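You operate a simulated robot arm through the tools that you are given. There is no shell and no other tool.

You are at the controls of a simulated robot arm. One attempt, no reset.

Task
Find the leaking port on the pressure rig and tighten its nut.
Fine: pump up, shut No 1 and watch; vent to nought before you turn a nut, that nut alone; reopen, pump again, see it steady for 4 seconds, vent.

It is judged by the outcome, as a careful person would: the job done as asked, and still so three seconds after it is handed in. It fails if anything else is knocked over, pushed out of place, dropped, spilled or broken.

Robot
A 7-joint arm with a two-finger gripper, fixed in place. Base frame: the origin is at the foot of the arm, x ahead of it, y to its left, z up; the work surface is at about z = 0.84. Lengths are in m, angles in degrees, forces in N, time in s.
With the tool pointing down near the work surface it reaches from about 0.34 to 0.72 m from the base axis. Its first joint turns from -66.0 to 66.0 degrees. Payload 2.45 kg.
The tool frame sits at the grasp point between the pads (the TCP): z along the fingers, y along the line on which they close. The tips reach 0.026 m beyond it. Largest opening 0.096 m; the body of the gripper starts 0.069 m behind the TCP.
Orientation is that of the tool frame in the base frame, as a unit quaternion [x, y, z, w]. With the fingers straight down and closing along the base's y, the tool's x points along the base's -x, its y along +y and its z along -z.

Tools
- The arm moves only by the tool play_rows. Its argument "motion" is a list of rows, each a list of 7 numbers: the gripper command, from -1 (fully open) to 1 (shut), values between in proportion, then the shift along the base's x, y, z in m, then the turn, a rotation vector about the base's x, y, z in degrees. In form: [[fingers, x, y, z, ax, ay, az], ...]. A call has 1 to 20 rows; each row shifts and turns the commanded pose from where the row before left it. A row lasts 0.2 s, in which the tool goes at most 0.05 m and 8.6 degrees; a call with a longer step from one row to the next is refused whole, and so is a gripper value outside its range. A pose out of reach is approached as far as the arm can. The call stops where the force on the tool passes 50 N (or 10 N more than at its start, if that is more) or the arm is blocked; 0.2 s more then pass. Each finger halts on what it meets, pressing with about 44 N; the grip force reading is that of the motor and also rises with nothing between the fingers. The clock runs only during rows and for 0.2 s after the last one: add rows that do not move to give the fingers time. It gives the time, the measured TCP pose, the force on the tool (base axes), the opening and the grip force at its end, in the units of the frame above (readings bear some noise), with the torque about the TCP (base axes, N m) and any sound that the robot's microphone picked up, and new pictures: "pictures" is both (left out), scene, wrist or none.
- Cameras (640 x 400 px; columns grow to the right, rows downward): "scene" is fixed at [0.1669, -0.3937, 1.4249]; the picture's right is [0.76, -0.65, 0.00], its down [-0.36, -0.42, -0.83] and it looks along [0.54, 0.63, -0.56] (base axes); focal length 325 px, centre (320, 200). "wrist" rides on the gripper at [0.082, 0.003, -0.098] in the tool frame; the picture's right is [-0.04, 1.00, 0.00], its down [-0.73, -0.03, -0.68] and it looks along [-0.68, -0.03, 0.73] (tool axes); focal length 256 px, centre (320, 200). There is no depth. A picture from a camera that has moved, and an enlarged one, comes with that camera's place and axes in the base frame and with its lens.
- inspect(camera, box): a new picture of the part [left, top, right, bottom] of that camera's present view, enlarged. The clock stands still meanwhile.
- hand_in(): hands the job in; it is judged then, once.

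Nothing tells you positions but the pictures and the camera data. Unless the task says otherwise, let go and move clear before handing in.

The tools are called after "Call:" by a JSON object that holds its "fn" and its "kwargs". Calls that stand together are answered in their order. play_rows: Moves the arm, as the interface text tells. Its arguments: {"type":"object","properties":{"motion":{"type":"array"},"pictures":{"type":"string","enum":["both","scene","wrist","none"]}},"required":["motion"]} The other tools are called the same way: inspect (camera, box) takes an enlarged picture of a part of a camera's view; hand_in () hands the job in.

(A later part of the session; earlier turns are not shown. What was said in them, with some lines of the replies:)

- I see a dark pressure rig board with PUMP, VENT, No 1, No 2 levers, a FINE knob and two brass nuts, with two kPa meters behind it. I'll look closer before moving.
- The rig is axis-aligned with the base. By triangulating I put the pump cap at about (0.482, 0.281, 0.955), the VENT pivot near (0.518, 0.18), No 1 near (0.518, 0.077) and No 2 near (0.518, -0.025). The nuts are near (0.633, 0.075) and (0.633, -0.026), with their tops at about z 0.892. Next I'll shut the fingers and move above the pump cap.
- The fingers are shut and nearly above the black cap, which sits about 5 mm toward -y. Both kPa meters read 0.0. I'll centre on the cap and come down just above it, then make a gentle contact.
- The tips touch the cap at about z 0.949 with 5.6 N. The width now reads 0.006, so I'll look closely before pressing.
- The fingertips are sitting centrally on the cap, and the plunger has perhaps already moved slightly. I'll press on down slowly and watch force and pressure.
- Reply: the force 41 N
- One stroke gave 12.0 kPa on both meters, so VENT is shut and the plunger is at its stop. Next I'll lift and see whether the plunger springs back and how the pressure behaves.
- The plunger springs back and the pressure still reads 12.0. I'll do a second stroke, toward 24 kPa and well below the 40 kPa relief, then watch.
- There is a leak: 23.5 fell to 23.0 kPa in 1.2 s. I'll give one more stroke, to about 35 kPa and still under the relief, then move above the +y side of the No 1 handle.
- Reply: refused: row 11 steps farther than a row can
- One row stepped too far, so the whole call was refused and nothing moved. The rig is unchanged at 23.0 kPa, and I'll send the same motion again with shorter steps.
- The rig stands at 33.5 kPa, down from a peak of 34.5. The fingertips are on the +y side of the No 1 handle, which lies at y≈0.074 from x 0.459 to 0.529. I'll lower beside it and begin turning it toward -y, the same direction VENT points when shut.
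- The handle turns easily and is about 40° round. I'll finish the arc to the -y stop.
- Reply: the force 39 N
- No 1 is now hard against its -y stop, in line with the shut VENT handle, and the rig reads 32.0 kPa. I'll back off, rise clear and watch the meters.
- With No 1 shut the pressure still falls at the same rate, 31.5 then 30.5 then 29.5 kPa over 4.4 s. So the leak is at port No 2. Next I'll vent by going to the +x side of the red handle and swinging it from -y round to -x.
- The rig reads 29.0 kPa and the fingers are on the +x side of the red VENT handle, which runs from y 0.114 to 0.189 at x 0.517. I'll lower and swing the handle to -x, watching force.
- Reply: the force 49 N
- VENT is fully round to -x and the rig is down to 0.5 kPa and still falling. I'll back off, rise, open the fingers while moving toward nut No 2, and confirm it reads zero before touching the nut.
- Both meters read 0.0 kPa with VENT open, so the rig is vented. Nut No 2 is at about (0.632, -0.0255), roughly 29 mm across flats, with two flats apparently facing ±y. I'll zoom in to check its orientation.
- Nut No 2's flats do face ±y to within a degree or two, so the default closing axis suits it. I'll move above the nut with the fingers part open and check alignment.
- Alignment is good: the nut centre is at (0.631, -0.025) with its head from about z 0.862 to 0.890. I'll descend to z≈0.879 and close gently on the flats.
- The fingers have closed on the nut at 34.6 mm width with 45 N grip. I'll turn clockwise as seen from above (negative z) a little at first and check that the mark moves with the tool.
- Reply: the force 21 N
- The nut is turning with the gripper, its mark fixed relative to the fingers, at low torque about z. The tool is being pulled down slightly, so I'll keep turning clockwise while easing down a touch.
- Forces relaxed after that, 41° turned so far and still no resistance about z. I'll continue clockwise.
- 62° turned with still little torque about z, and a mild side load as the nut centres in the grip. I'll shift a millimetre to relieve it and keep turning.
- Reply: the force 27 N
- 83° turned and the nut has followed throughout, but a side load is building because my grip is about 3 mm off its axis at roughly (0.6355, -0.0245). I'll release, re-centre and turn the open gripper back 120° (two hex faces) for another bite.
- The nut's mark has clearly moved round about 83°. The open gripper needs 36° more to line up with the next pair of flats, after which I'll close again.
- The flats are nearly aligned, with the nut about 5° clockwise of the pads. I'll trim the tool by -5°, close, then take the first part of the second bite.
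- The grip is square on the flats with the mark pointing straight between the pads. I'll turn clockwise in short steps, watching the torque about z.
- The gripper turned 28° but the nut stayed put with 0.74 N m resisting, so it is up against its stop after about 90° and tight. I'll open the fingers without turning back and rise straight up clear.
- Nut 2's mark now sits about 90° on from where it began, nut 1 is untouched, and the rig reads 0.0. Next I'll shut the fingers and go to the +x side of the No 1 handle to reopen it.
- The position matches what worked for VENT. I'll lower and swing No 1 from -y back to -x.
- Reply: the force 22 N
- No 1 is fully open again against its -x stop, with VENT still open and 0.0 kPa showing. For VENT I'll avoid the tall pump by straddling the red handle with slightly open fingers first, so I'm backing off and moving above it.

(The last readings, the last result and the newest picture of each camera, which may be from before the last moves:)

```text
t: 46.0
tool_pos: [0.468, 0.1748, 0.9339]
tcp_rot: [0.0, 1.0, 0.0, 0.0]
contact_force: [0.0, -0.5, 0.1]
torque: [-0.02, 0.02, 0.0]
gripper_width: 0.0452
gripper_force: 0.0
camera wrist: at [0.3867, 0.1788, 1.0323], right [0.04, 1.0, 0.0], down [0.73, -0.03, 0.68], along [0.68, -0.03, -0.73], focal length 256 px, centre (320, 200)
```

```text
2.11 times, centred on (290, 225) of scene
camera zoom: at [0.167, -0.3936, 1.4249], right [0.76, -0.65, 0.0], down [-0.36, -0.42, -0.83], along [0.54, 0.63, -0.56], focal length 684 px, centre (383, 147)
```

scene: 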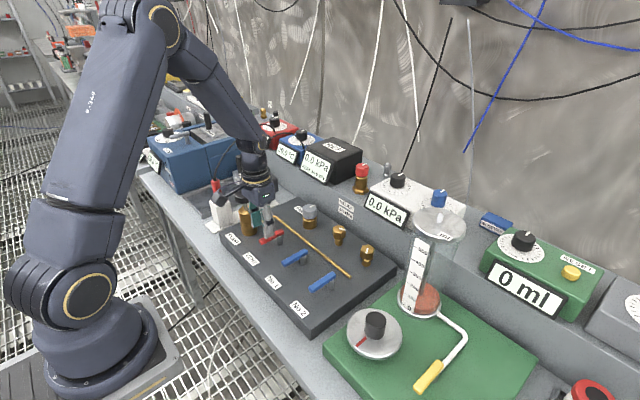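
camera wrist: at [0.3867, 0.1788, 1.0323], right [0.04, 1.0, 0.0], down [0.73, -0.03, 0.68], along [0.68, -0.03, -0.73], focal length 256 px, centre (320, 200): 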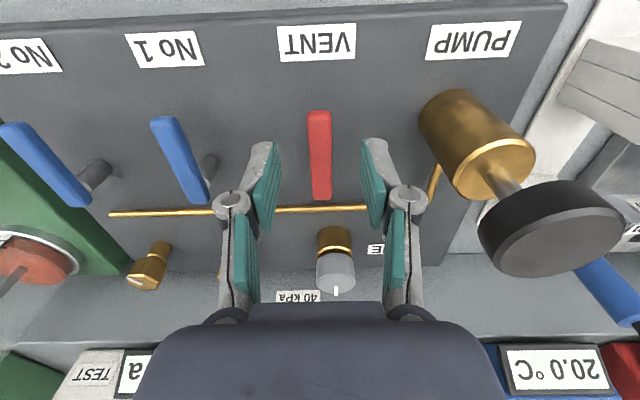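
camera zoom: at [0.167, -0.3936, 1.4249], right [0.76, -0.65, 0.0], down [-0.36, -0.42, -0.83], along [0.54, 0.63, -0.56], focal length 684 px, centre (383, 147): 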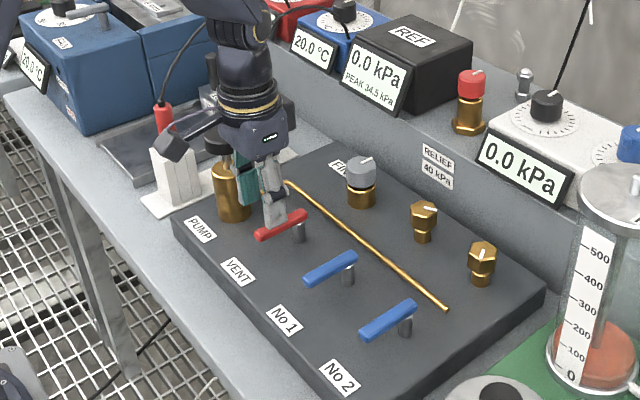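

The red handle is centred between the fingers at y≈0.1745. I'll lower over it, nudge it about 38° toward -y with the +y finger, then rise again.

Call:
{"fn": "play_rows", "kwargs": {"motion": [[0.0625, 0, -0.0025, -0.03, 0, 0, 0], [0.0625, 0, 0, -0.025, 0, 0, 0], [0.0625, -0.0005, -0.0075, 0, 0, 0, 0], [0.0625, -0.0005, -0.0075, 0, 0, 0, 0], [0.0625, -0.0021, -0.007, 0, 0, 0, 0], [0.0625, -0.0021, -0.0071, 0, 0, 0, 0], [0.0625, 0.0032, -0.0051, 0, 0, 0, 0], [0.0625, 0.0032, -0.0052, 0, 0, 0, 0]], "pictures": "both"}}

Call:
{"fn": "inspect", "kwargs": {"camera": "wrist", "box": [160, 50, 480, 250]}}

```text
t: 47.8
tool_pos: [0.4703, 0.1347, 0.8791]
tcp_rot: [0.001, 1.0, 0.0, 0.0]
contact_force: [-0.6, 0.5, 0.4]
torque: [0.02, 0.0, 0.03]
gripper_width: 0.0456
gripper_force: 0.4
camera wrist: at [0.3881, 0.138, 0.9766], right [0.04, 1.0, 0.0], down [0.73, -0.03, 0.68], along [0.68, -0.03, -0.73], focal length 256 px, centre (320, 200)
```

scene: 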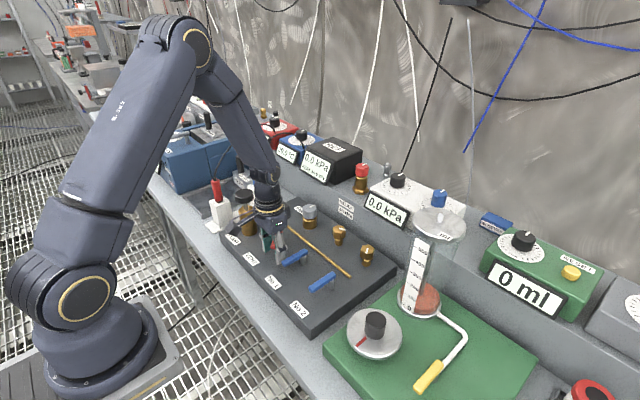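
wrist: 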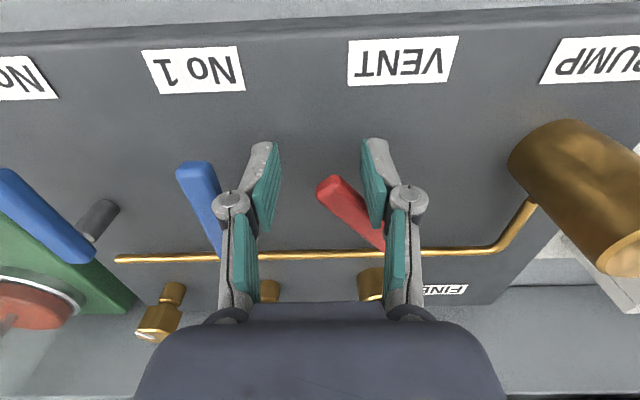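

```text
2.00 times, centred on (320, 150) of wrist
camera zoom: at [0.3881, 0.138, 0.9766], right [0.04, 1.0, 0.0], down [0.73, -0.03, 0.68], along [0.68, -0.03, -0.73], focal length 512 px, centre (320, 300)
```

zoom: 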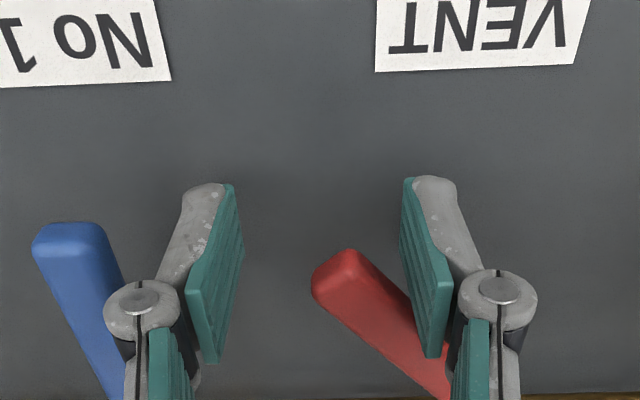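

The VENT handle is about 40° round with no strain. I'll rise, shut the fingers, come down on its trailing side and finish the swing to the -y stop.

Call:
{"fn": "play_rows", "kwargs": {"motion": [[0.0625, 0, 0, 0.03, 0, 0, 0], [0.0625, 0, 0, 0.04, 0, 0, 0], [1, -0.0036, 0.0163, 0, 0, 0, 0], [1, -0.0036, 0.0164, 0, 0, 0, 0], [1, 0, 0, 0, 0, 0, 0], [1, 0, 0, 0, 0, 0, 0], [1, 0, 0, -0.02, 0, 0, 0]], "pictures": "both"}}

Call:
{"fn": "inspect", "kwargs": {"camera": "wrist", "box": [160, 50, 480, 250]}}

```text
t: 49.4
tool_pos: [0.4616, 0.1682, 0.9283]
tcp_rot: [0.0, 1.0, -0.001, -0.001]
contact_force: [0.2, 0.0, 0.7]
torque: [-0.01, 0.01, 0.0]
gripper_width: 0.0
gripper_force: 28.9
camera wrist: at [0.3803, 0.172, 1.0268], right [0.04, 1.0, 0.0], down [0.73, -0.03, 0.68], along [0.68, -0.03, -0.73], focal length 256 px, centre (320, 200)
```

scene: 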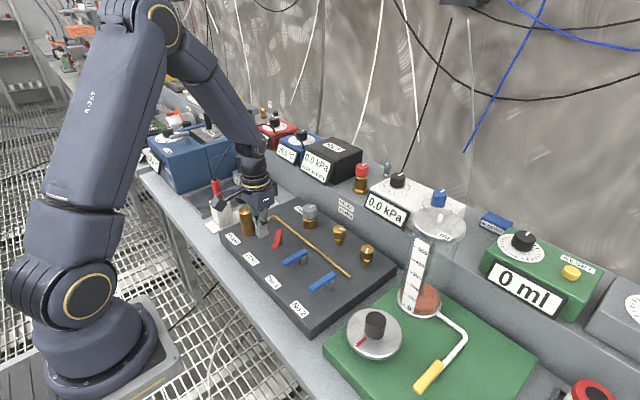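
wrist: 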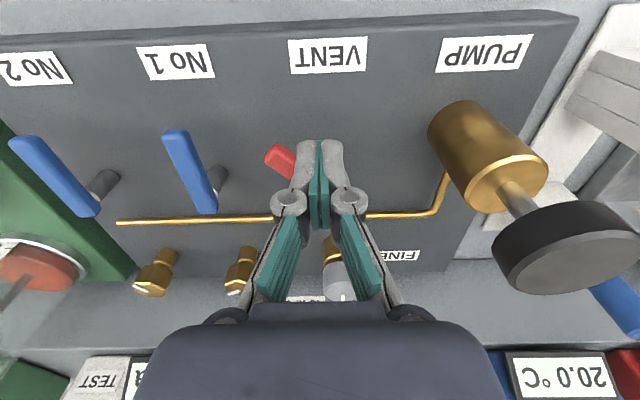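

```text
2.00 times, centred on (320, 150) of wrist
camera zoom: at [0.3803, 0.172, 1.0268], right [0.04, 1.0, 0.0], down [0.73, -0.03, 0.68], along [0.68, -0.03, -0.73], focal length 512 px, centre (320, 300)
```

zoom: 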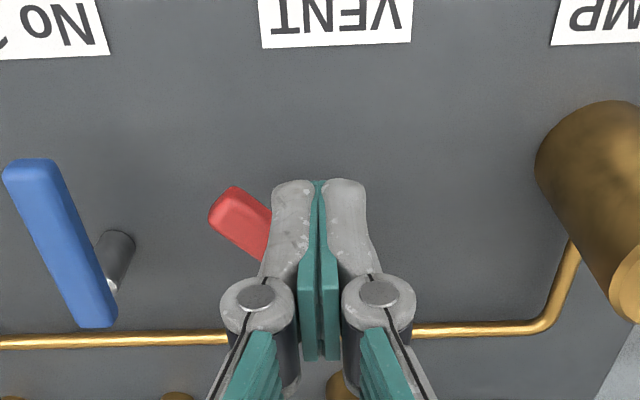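

The fingers are shut on the trailing side of the red handle with about 9 mm clearance. I'll lower and push it round to the -y stop.

Call:
{"fn": "play_rows", "kwargs": {"motion": [[1, 0, 0, -0.03, 0, 0, 0], [1, 0, 0, -0.02, 0, 0, 0], [1, 0.005, -0.0061, 0, 0, 0, 0], [1, 0.0035, -0.0077, 0, 0, 0, 0], [1, 0.0035, -0.0077, 0, 0, 0, 0], [1, 0.0048, -0.005, 0, 0, 0, 0], [1, 0.0048, -0.005, 0, 0, 0, 0], [1, 0.006, -0.0034, 0, 0, 0, 0], [1, 0.006, -0.0034, 0, 0, 0, 0], [1, 0.0035, 0, 0, 0, 0, 0]], "pictures": "both"}}

Call:
{"fn": "inspect", "kwargs": {"camera": "wrist", "box": [160, 50, 480, 250]}}

```text
t: 51.6
tool_pos: [0.496, 0.1296, 0.8787]
tcp_rot: [0.0, 1.0, -0.001, -0.005]
contact_force: [-24.4, 2.5, 6.1]
torque: [-0.17, -0.23, 0.1]
gripper_width: 0.0058
gripper_force: 28.0
camera wrist: at [0.4148, 0.1331, 0.9768], right [0.04, 1.0, 0.0], down [0.74, -0.03, 0.67], along [0.67, -0.03, -0.74], focal length 256 px, centre (320, 200)
```

scene: 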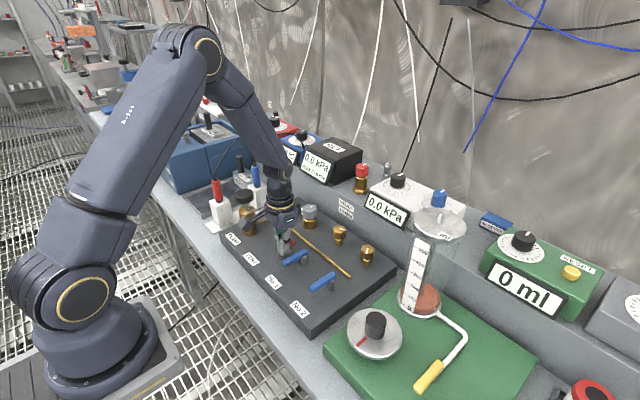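
wrist: 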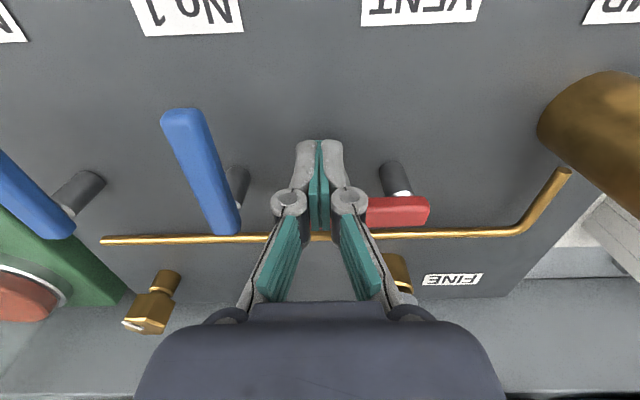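

```text
2.00 times, centred on (320, 150) of wrist
camera zoom: at [0.4148, 0.1331, 0.9768], right [0.04, 1.0, 0.0], down [0.74, -0.03, 0.67], along [0.67, -0.03, -0.74], focal length 512 px, centre (320, 300)
```

zoom: 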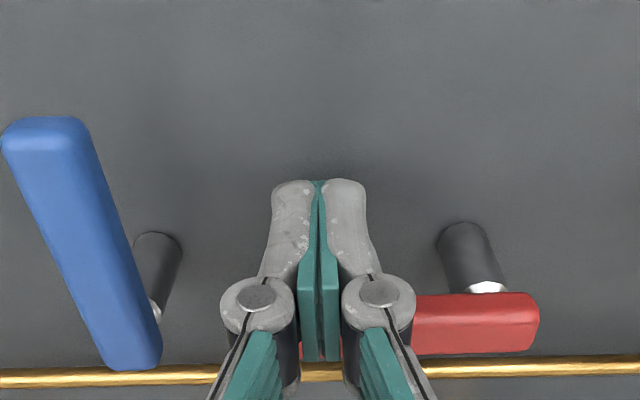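

VENT is shut against its -y stop and No 1 is open. I'll back off, rise over the pump and give two strokes, then read the meters.

Call:
{"fn": "play_rows", "kwargs": {"motion": [[1, -0.015, 0, 0, 0, 0, 0], [1, 0, 0, 0.045, 0, 0, 0], [1, 0, 0, 0.045, 0, 0, 0], [1, 0, 0, 0.041, 0, 0, 0], [1, -0.0011, 0.0367, 0, 0, 0, 0], [1, -0.0011, 0.0367, 0, 0, 0, 0], [1, -0.0011, 0.0367, 0, 0, 0, 0], [1, -0.0011, 0.0367, 0, 0, 0, 0], [1, 0, 0, -0.02, 0, 0, 0]], "pictures": "both"}}

Call:
{"fn": "inspect", "kwargs": {"camera": "wrist", "box": [160, 0, 480, 200]}}

Call:
{"fn": "inspect", "kwargs": {"camera": "scene", "box": [190, 120, 430, 310]}}

```text
t: 53.6
tool_pos: [0.4824, 0.2777, 0.9923]
tcp_rot: [0.001, 1.0, 0.0, 0.0]
contact_force: [-0.2, -0.6, 1.1]
torque: [-0.03, 0.01, 0.02]
gripper_width: 0.0064
gripper_force: 28.1
camera wrist: at [0.4008, 0.2818, 1.0907], right [0.04, 1.0, 0.0], down [0.73, -0.03, 0.68], along [0.68, -0.03, -0.73], focal length 256 px, centre (320, 200)
```

scene: 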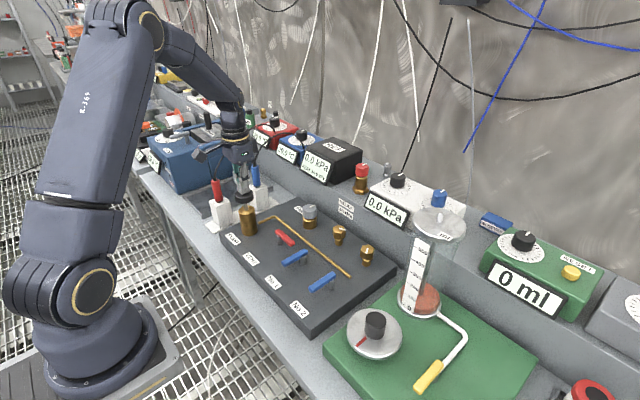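
wrist: 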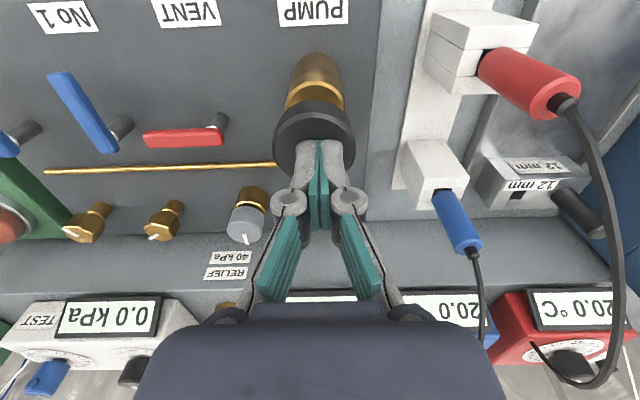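

```text
2.00 times, centred on (320, 100) of wrist
camera zoom: at [0.4008, 0.2818, 1.0907], right [0.04, 1.0, 0.0], down [0.73, -0.03, 0.68], along [0.68, -0.03, -0.73], focal length 512 px, centre (320, 400)
```

zoom: 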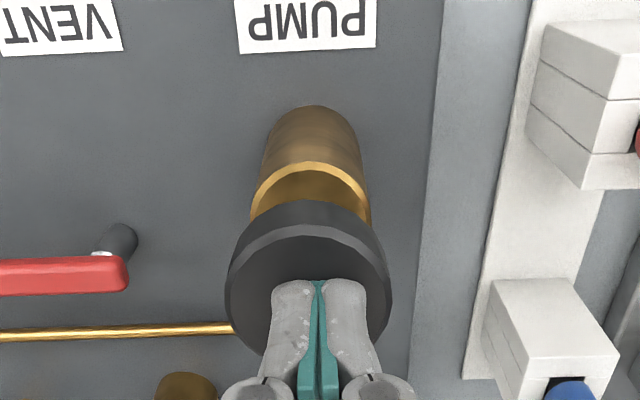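

```text
2.11 times, centred on (310, 215) of scene
camera zoom: at [0.1669, -0.3937, 1.4249], right [0.76, -0.65, 0.0], down [-0.36, -0.42, -0.83], along [0.54, 0.63, -0.56], focal length 684 px, centre (341, 168)
```

zoom: 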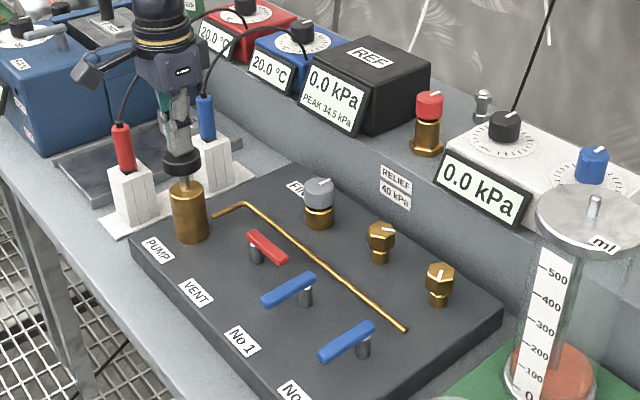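

The handles are back as at the start (VENT shut, No 1 and No 2 open) and the fingers are on the cap. Two strokes now.

Call:
{"fn": "play_rows", "kwargs": {"motion": [[1, 0, -0.002, -0.01, 0, 0, 0], [1, 0, 0, -0.01, 0, 0, 0], [1, 0, 0, -0.006, 0, 0, 0], [1, 0, 0, -0.004, 0, 0, 0], [1, 0, 0, 0, 0, 0, 0], [1, 0, 0, 0.012, 0, 0, 0], [1, 0, 0, 0.018, 0, 0, 0], [1, 0, 0, 0, 0, 0, 0], [1, 0, 0, -0.01, 0, 0, 0], [1, 0, 0, -0.01, 0, 0, 0], [1, 0, 0, -0.006, 0, 0, 0], [1, 0, 0, -0.004, 0, 0, 0], [1, 0, 0, 0, 0, 0, 0], [1, 0, 0, 0.012, 0, 0, 0], [1, 0, 0, 0.018, 0, 0, 0]], "pictures": "none"}}

Call:
{"fn": "inspect", "kwargs": {"camera": "scene", "box": [190, 120, 430, 310]}}

Call:
{"fn": "play_rows", "kwargs": {"motion": [[1, 0, 0, 0, 0, 0, 0], [1, 0, 0, 0, 0, 0, 0], [1, 0, 0, 0, 0, 0, 0], [1, 0, 0, 0, 0, 0, 0], [1, 0, 0, 0, 0, 0, 0], [1, 0, 0, 0, 0, 0, 0]], "pictures": "none"}}

Call:
{"fn": "inspect", "kwargs": {"camera": "scene", "box": [190, 120, 430, 310]}}

```text
t: 56.8
tool_pos: [0.4831, 0.2726, 0.9899]
tcp_rot: [0.001, 1.0, 0.0, 0.0]
contact_force: [1.2, 0.2, 1.7]
torque: [-0.01, -0.02, -0.01]
gripper_width: 0.0062
gripper_force: 28.5
```

```text
2.11 times, centred on (310, 215) of scene
camera zoom: at [0.1669, -0.3937, 1.4249], right [0.76, -0.65, 0.0], down [-0.36, -0.42, -0.83], along [0.54, 0.63, -0.56], focal length 684 px, centre (341, 168)
```

zoom: 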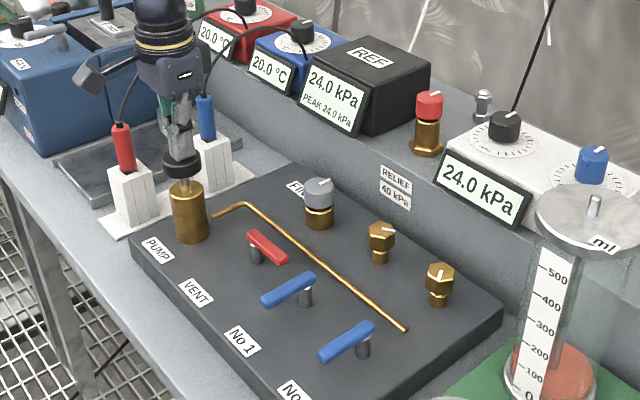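

```text
t: 58.2
tool_pos: [0.4819, 0.2738, 0.9897]
tcp_rot: [0.0, 1.0, 0.0, 0.0]
contact_force: [1.0, -0.8, 1.3]
torque: [-0.03, -0.01, 0.0]
gripper_width: 0.0061
gripper_force: 29.0
```

```text
2.11 times, centred on (310, 215) of scene
camera zoom: at [0.1669, -0.3937, 1.4249], right [0.76, -0.65, 0.0], down [-0.36, -0.42, -0.83], along [0.54, 0.63, -0.56], focal length 684 px, centre (341, 168)
```

zoom: 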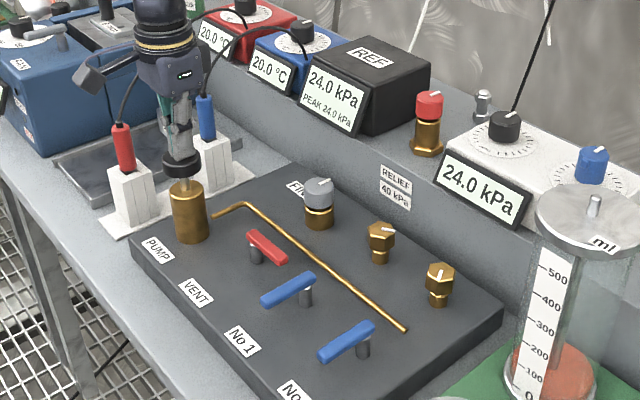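

It holds at 24.0 kPa, where before it was falling. I'll add one more stroke, to about 36 kPa and below the relief so it matches the first test, then watch for over 4 s.

Call:
{"fn": "play_rows", "kwargs": {"motion": [[1, 0, 0.001, -0.01, 0, 0, 0], [1, 0, 0, -0.01, 0, 0, 0], [1, 0, 0, -0.006, 0, 0, 0], [1, 0, 0, -0.004, 0, 0, 0], [1, 0, 0, 0, 0, 0, 0], [1, 0, 0, 0.012, 0, 0, 0], [1, 0, 0, 0.018, 0, 0, 0], [1, 0, 0, 0.01, 0, 0, 0]], "pictures": "none"}}

Call:
{"fn": "inspect", "kwargs": {"camera": "scene", "box": [190, 120, 430, 310]}}

Call:
{"fn": "play_rows", "kwargs": {"motion": [[1, 0, 0, 0, 0, 0, 0], [1, 0, 0, 0, 0, 0, 0], [1, 0, 0, 0, 0, 0, 0], [1, 0, 0, 0, 0, 0, 0], [1, 0, 0, 0, 0, 0, 0], [1, 0, 0, 0, 0, 0, 0], [1, 0, 0, 0, 0, 0, 0], [1, 0, 0, 0, 0, 0, 0], [1, 0, 0, 0, 0, 0, 0], [1, 0, 0, 0, 0, 0, 0], [1, 0, 0, 0, 0, 0, 0], [1, 0, 0, 0, 0, 0, 0], [1, 0, 0, 0, 0, 0, 0], [1, 0, 0, 0, 0, 0, 0]], "pictures": "none"}}

Call:
{"fn": "inspect", "kwargs": {"camera": "scene", "box": [190, 120, 430, 310]}}

Call:
{"fn": "play_rows", "kwargs": {"motion": [[1, 0, 0, 0, 0, 0, 0], [1, 0, 0, 0, 0, 0, 0], [1, 0, 0, 0, 0, 0, 0], [1, 0, 0, 0, 0, 0, 0], [1, 0, 0, 0, 0, 0, 0], [1, 0, 0, 0, 0, 0, 0], [1, 0, 0, 0, 0, 0, 0], [1, 0, 0, 0, 0, 0, 0], [1, 0, 0, 0, 0, 0, 0], [1, 0, 0, 0, 0, 0, 0], [1, 0, 0, 0, 0, 0, 0], [1, 0, 0, 0, 0, 0, 0], [1, 0, 0, 0, 0, 0, 0], [1, 0, 0, 0, 0, 0, 0]], "pictures": "none"}}

Call:
{"fn": "inspect", "kwargs": {"camera": "scene", "box": [190, 120, 430, 310]}}

```text
t: 60.0
tool_pos: [0.4798, 0.2763, 0.9992]
tcp_rot: [0.001, 1.0, 0.0, -0.001]
contact_force: [0.0, 0.4, -0.3]
torque: [0.04, 0.0, 0.03]
gripper_width: 0.0
gripper_force: 28.7
```

```text
2.11 times, centred on (310, 215) of scene
camera zoom: at [0.1669, -0.3937, 1.4249], right [0.76, -0.65, 0.0], down [-0.36, -0.42, -0.83], along [0.54, 0.63, -0.56], focal length 684 px, centre (341, 168)
```

zoom: 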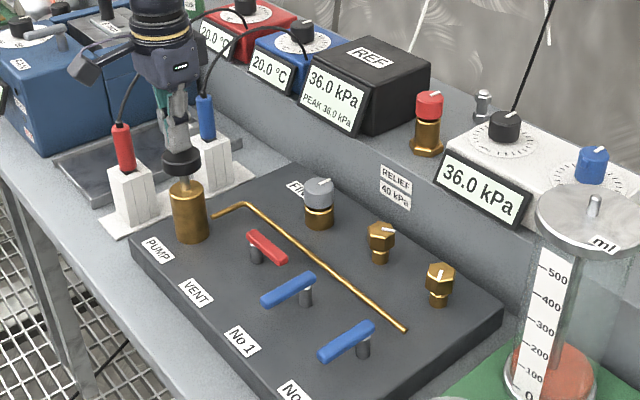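

```text
t: 63.0
tool_pos: [0.4804, 0.2763, 0.9999]
tcp_rot: [-0.001, 1.0, 0.0, 0.001]
contact_force: [0.3, -0.2, -0.2]
torque: [0.01, 0.02, 0.02]
gripper_width: 0.0
gripper_force: 28.3
```

```text
2.11 times, centred on (310, 215) of scene
camera zoom: at [0.1669, -0.3937, 1.4249], right [0.76, -0.65, 0.0], down [-0.36, -0.42, -0.83], along [0.54, 0.63, -0.56], focal length 684 px, centre (341, 168)
```

zoom: 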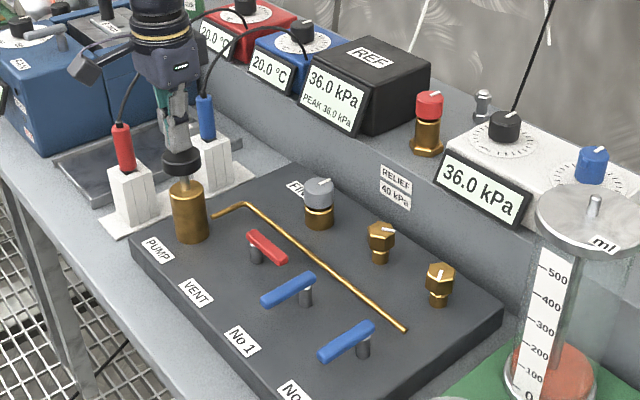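

```text
t: 66.0
tool_pos: [0.4815, 0.2774, 1.0002]
tcp_rot: [0.0, 1.0, 0.001, -0.001]
contact_force: [0.4, -0.3, -0.2]
torque: [-0.01, 0.03, 0.0]
gripper_width: 0.0002
gripper_force: 28.7
```

```text
2.11 times, centred on (310, 215) of scene
camera zoom: at [0.1669, -0.3937, 1.4249], right [0.76, -0.65, 0.0], down [-0.36, -0.42, -0.83], along [0.54, 0.63, -0.56], focal length 684 px, centre (341, 168)
```

zoom: 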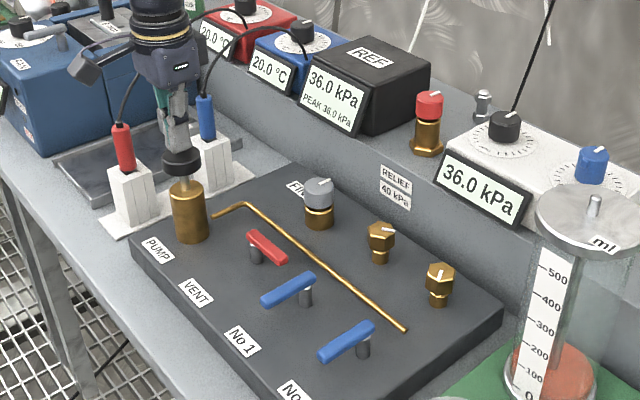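

It is steady at 36.0 kPa for 6 s with both ports open, so the leak is cured. Last step is to vent: go to the +x side of the red handle and swing it to -x as before.

Call:
{"fn": "play_rows", "kwargs": {"motion": [[1, 0.0156, -0.0356, 0, 0, 0, 0], [1, 0.0156, -0.0356, 0, 0, 0, 0], [1, 0.0156, -0.0356, 0, 0, 0, 0], [1, 0.0155, -0.0355, 0, 0, 0, 0], [1, 0, 0, -0.04, 0, 0, 0], [1, 0, 0, -0.03, 0, 0, 0], [1, 0, 0, 0, 0, 0, 0]], "pictures": "wrist"}}

Call:
{"fn": "inspect", "kwargs": {"camera": "wrist", "box": [160, 50, 480, 250]}}

```text
t: 67.6
tool_pos: [0.5442, 0.1337, 0.9301]
tcp_rot: [0.001, 1.0, 0.0, 0.0]
contact_force: [0.7, 0.0, 0.5]
torque: [0.0, 0.04, 0.02]
gripper_width: 0.0001
gripper_force: 28.3
camera wrist: at [0.4624, 0.1377, 1.0289], right [0.04, 1.0, 0.0], down [0.73, -0.03, 0.68], along [0.68, -0.03, -0.73], focal length 256 px, centre (320, 200)
```

wrist: 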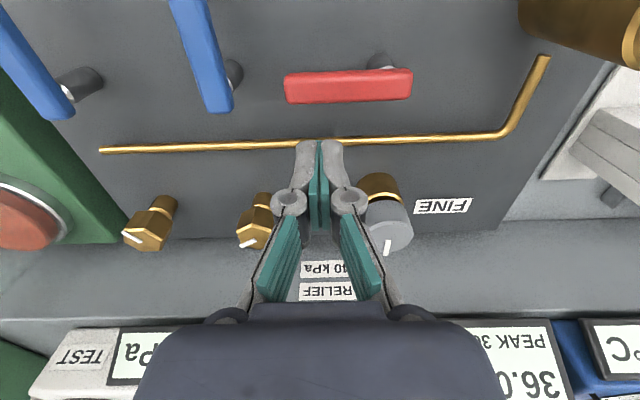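

```text
2.00 times, centred on (320, 150) of wrist
camera zoom: at [0.4624, 0.1377, 1.0289], right [0.04, 1.0, 0.0], down [0.73, -0.03, 0.68], along [0.68, -0.03, -0.73], focal length 512 px, centre (320, 300)
```

zoom: 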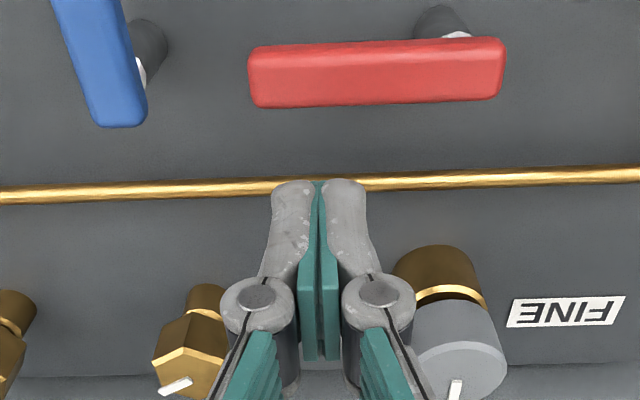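

The fingers are in the same spot as the earlier venting move, and the meter still reads 36.0. I'll lower and swing VENT to -x.

Call:
{"fn": "play_rows", "kwargs": {"motion": [[1, 0, 0, -0.03, 0, 0, 0], [1, 0, 0, -0.021, 0, 0, 0], [1, -0.009, -0.003, 0, 0, 0, 0], [1, -0.0082, -0.0022, 0, 0, 0, 0], [1, -0.0081, -0.0023, 0, 0, 0, 0], [1, -0.0092, 0.0012, 0, 0, 0, 0], [1, -0.0091, 0.0013, 0, 0, 0, 0], [1, -0.0088, 0.0059, 0, 0, 0, 0], [1, -0.0087, 0.0059, 0, 0, 0, 0], [1, -0.0055, 0.0087, 0, 0, 0, 0], [1, -0.0054, 0.0087, 0, 0, 0, 0]], "pictures": "both"}}

Call:
{"fn": "inspect", "kwargs": {"camera": "scene", "box": [190, 120, 430, 310]}}

Call:
{"fn": "inspect", "kwargs": {"camera": "wrist", "box": [160, 50, 480, 250]}}

```text
t: 70.0
tool_pos: [0.4732, 0.1529, 0.8801]
tcp_rot: [0.003, 1.0, -0.002, 0.002]
contact_force: [10.0, -19.4, 2.2]
torque: [0.08, 0.02, -0.17]
gripper_width: 0.0001
gripper_force: 28.5
camera wrist: at [0.3913, 0.1566, 0.977], right [0.05, 1.0, 0.0], down [0.73, -0.03, 0.68], along [0.68, -0.03, -0.73], focal length 256 px, centre (320, 200)
```

scene: 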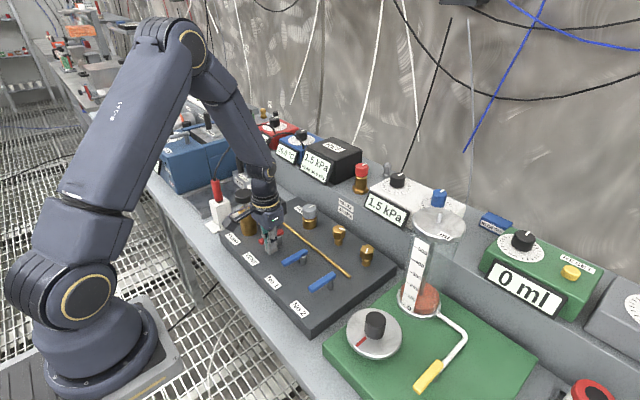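
wrist: 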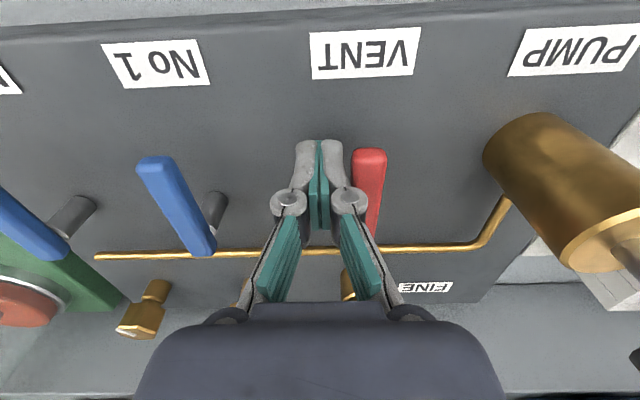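

```text
2.11 times, centred on (310, 215) of scene
camera zoom: at [0.1672, -0.3942, 1.4247], right [0.76, -0.65, 0.0], down [-0.36, -0.42, -0.83], along [0.54, 0.63, -0.56], focal length 684 px, centre (341, 168)
```

zoom: 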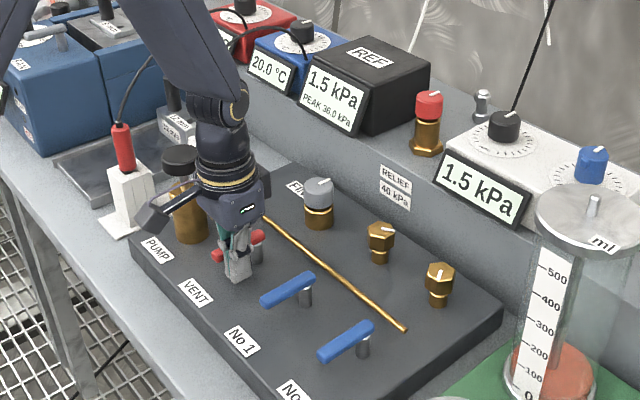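

```text
2.00 times, centred on (320, 150) of wrist
camera zoom: at [0.3913, 0.1566, 0.977], right [0.05, 1.0, 0.0], down [0.73, -0.03, 0.68], along [0.68, -0.03, -0.73], focal length 512 px, centre (320, 300)
```

zoom: 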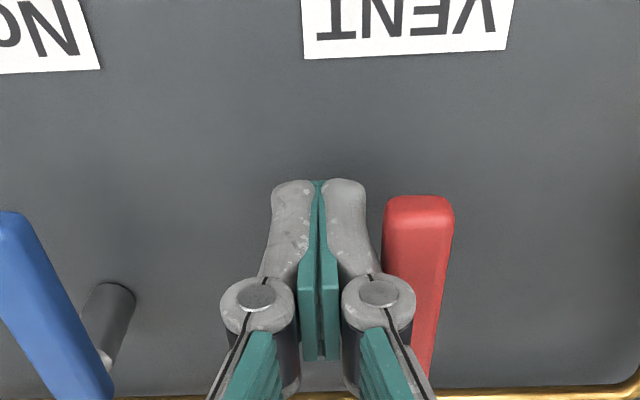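

VENT is fully open at its -x stop, and the pressure is down to 1.5 kPa and falling. I'll back off, rise well clear and confirm zero.

Call:
{"fn": "play_rows", "kwargs": {"motion": [[1, 0, -0.012, 0, 0, 0, 0], [1, 0, -0.008, 0, 0, 0, 0], [1, 0, 0, 0.045, 0, 0, 0], [1, 0, 0, 0.045, 0, 0, 0], [1, 0, 0, 0.045, 0, 0, 0], [1, -0.01, -0.03, 0.035, 0, 0, 0], [1, -0.01, -0.03, 0.035, 0, 0, 0], [1, 0, 0, 0.045, 0, 0, 0], [1, 0, 0, 0.045, 0, 0, 0], [1, 0, 0, 0, 0, 0, 0]], "pictures": "both"}}

Call:
{"fn": "inspect", "kwargs": {"camera": "scene", "box": [190, 120, 430, 320]}}

Call:
{"fn": "inspect", "kwargs": {"camera": "wrist", "box": [60, 0, 640, 340]}}

```text
t: 72.2
tool_pos: [0.4512, 0.08, 1.1711]
tcp_rot: [0.0, 1.0, 0.0, 0.0]
contact_force: [0.4, -0.2, 0.1]
torque: [0.01, 0.01, 0.03]
gripper_width: 0.0
gripper_force: 29.1
camera wrist: at [0.3691, 0.0835, 1.2689], right [0.04, 1.0, 0.0], down [0.73, -0.03, 0.68], along [0.68, -0.03, -0.73], focal length 256 px, centre (320, 200)
```

scene: 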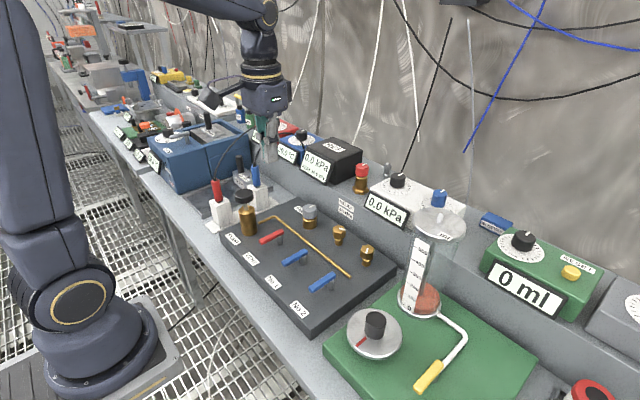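
wrist: 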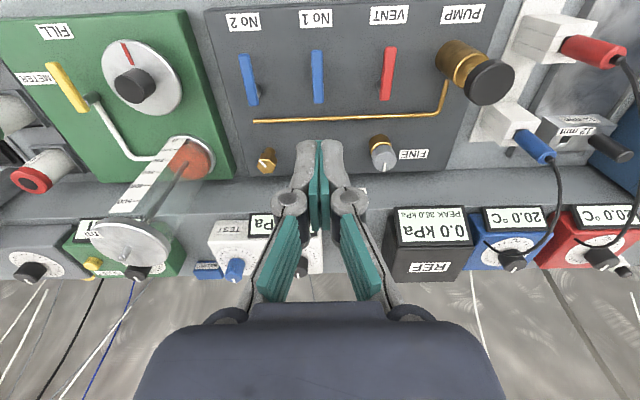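

```text
2.00 times, centred on (310, 220) of scene
camera zoom: at [0.1669, -0.3937, 1.4249], right [0.76, -0.65, 0.0], down [-0.36, -0.42, -0.83], along [0.54, 0.63, -0.56], focal length 650 px, centre (340, 160)
```

zoom: 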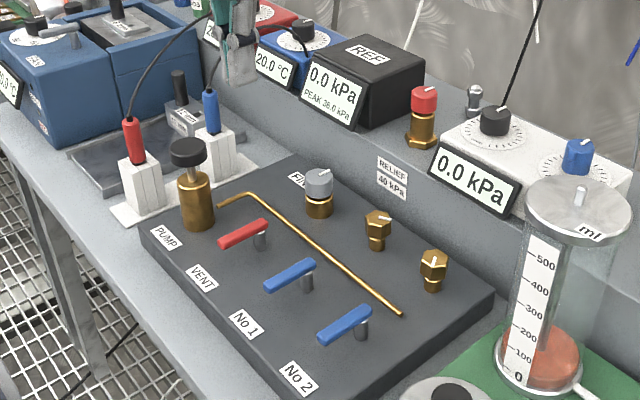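

```text
1.10 times, centred on (350, 170) of wrist
camera zoom: at [0.3691, 0.0835, 1.2689], right [0.04, 1.0, 0.0], down [0.73, -0.03, 0.68], along [0.68, -0.03, -0.73], focal length 282 px, centre (287, 233)
```

zoom: 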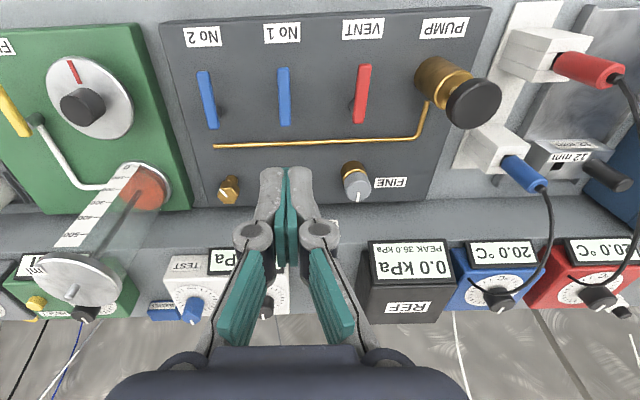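

Both meters read 0.0 kPa with VENT open and No 1 and No 2 open. Nut No 2 has been tightened, nothing else has moved, and the arm is well clear, so I'm handing the job in.

Call:
{"fn": "hand_in", "kwargs": {}}

```text
The job is handed in.
```

The leak was at port No 2. I tightened its nut, and the rig then held 36.0 kPa steady for 6 seconds.

- **Finding it:** I pumped up to 34.5 kPa and shut No 1. The pressure kept falling at about 0.45 kPa per second, so the leak had to be at No 2.
- **Tightening:** I vented to 0.0 kPa, then turned the No 2 nut about 90° clockwise until it would go no further. I did not touch the other nut.
- **Checking:** I reopened No 1, shut VENT and pumped to 36.0 kPa, below the 40 kPa relief. Both meters stayed at 36.0.
- **How it was left:** I opened VENT again and both meters read 0.0 kPa. No 1 and No 2 are open, VENT is open, and the arm is clear of the rig. In the last pictures nothing else looked moved or knocked over.
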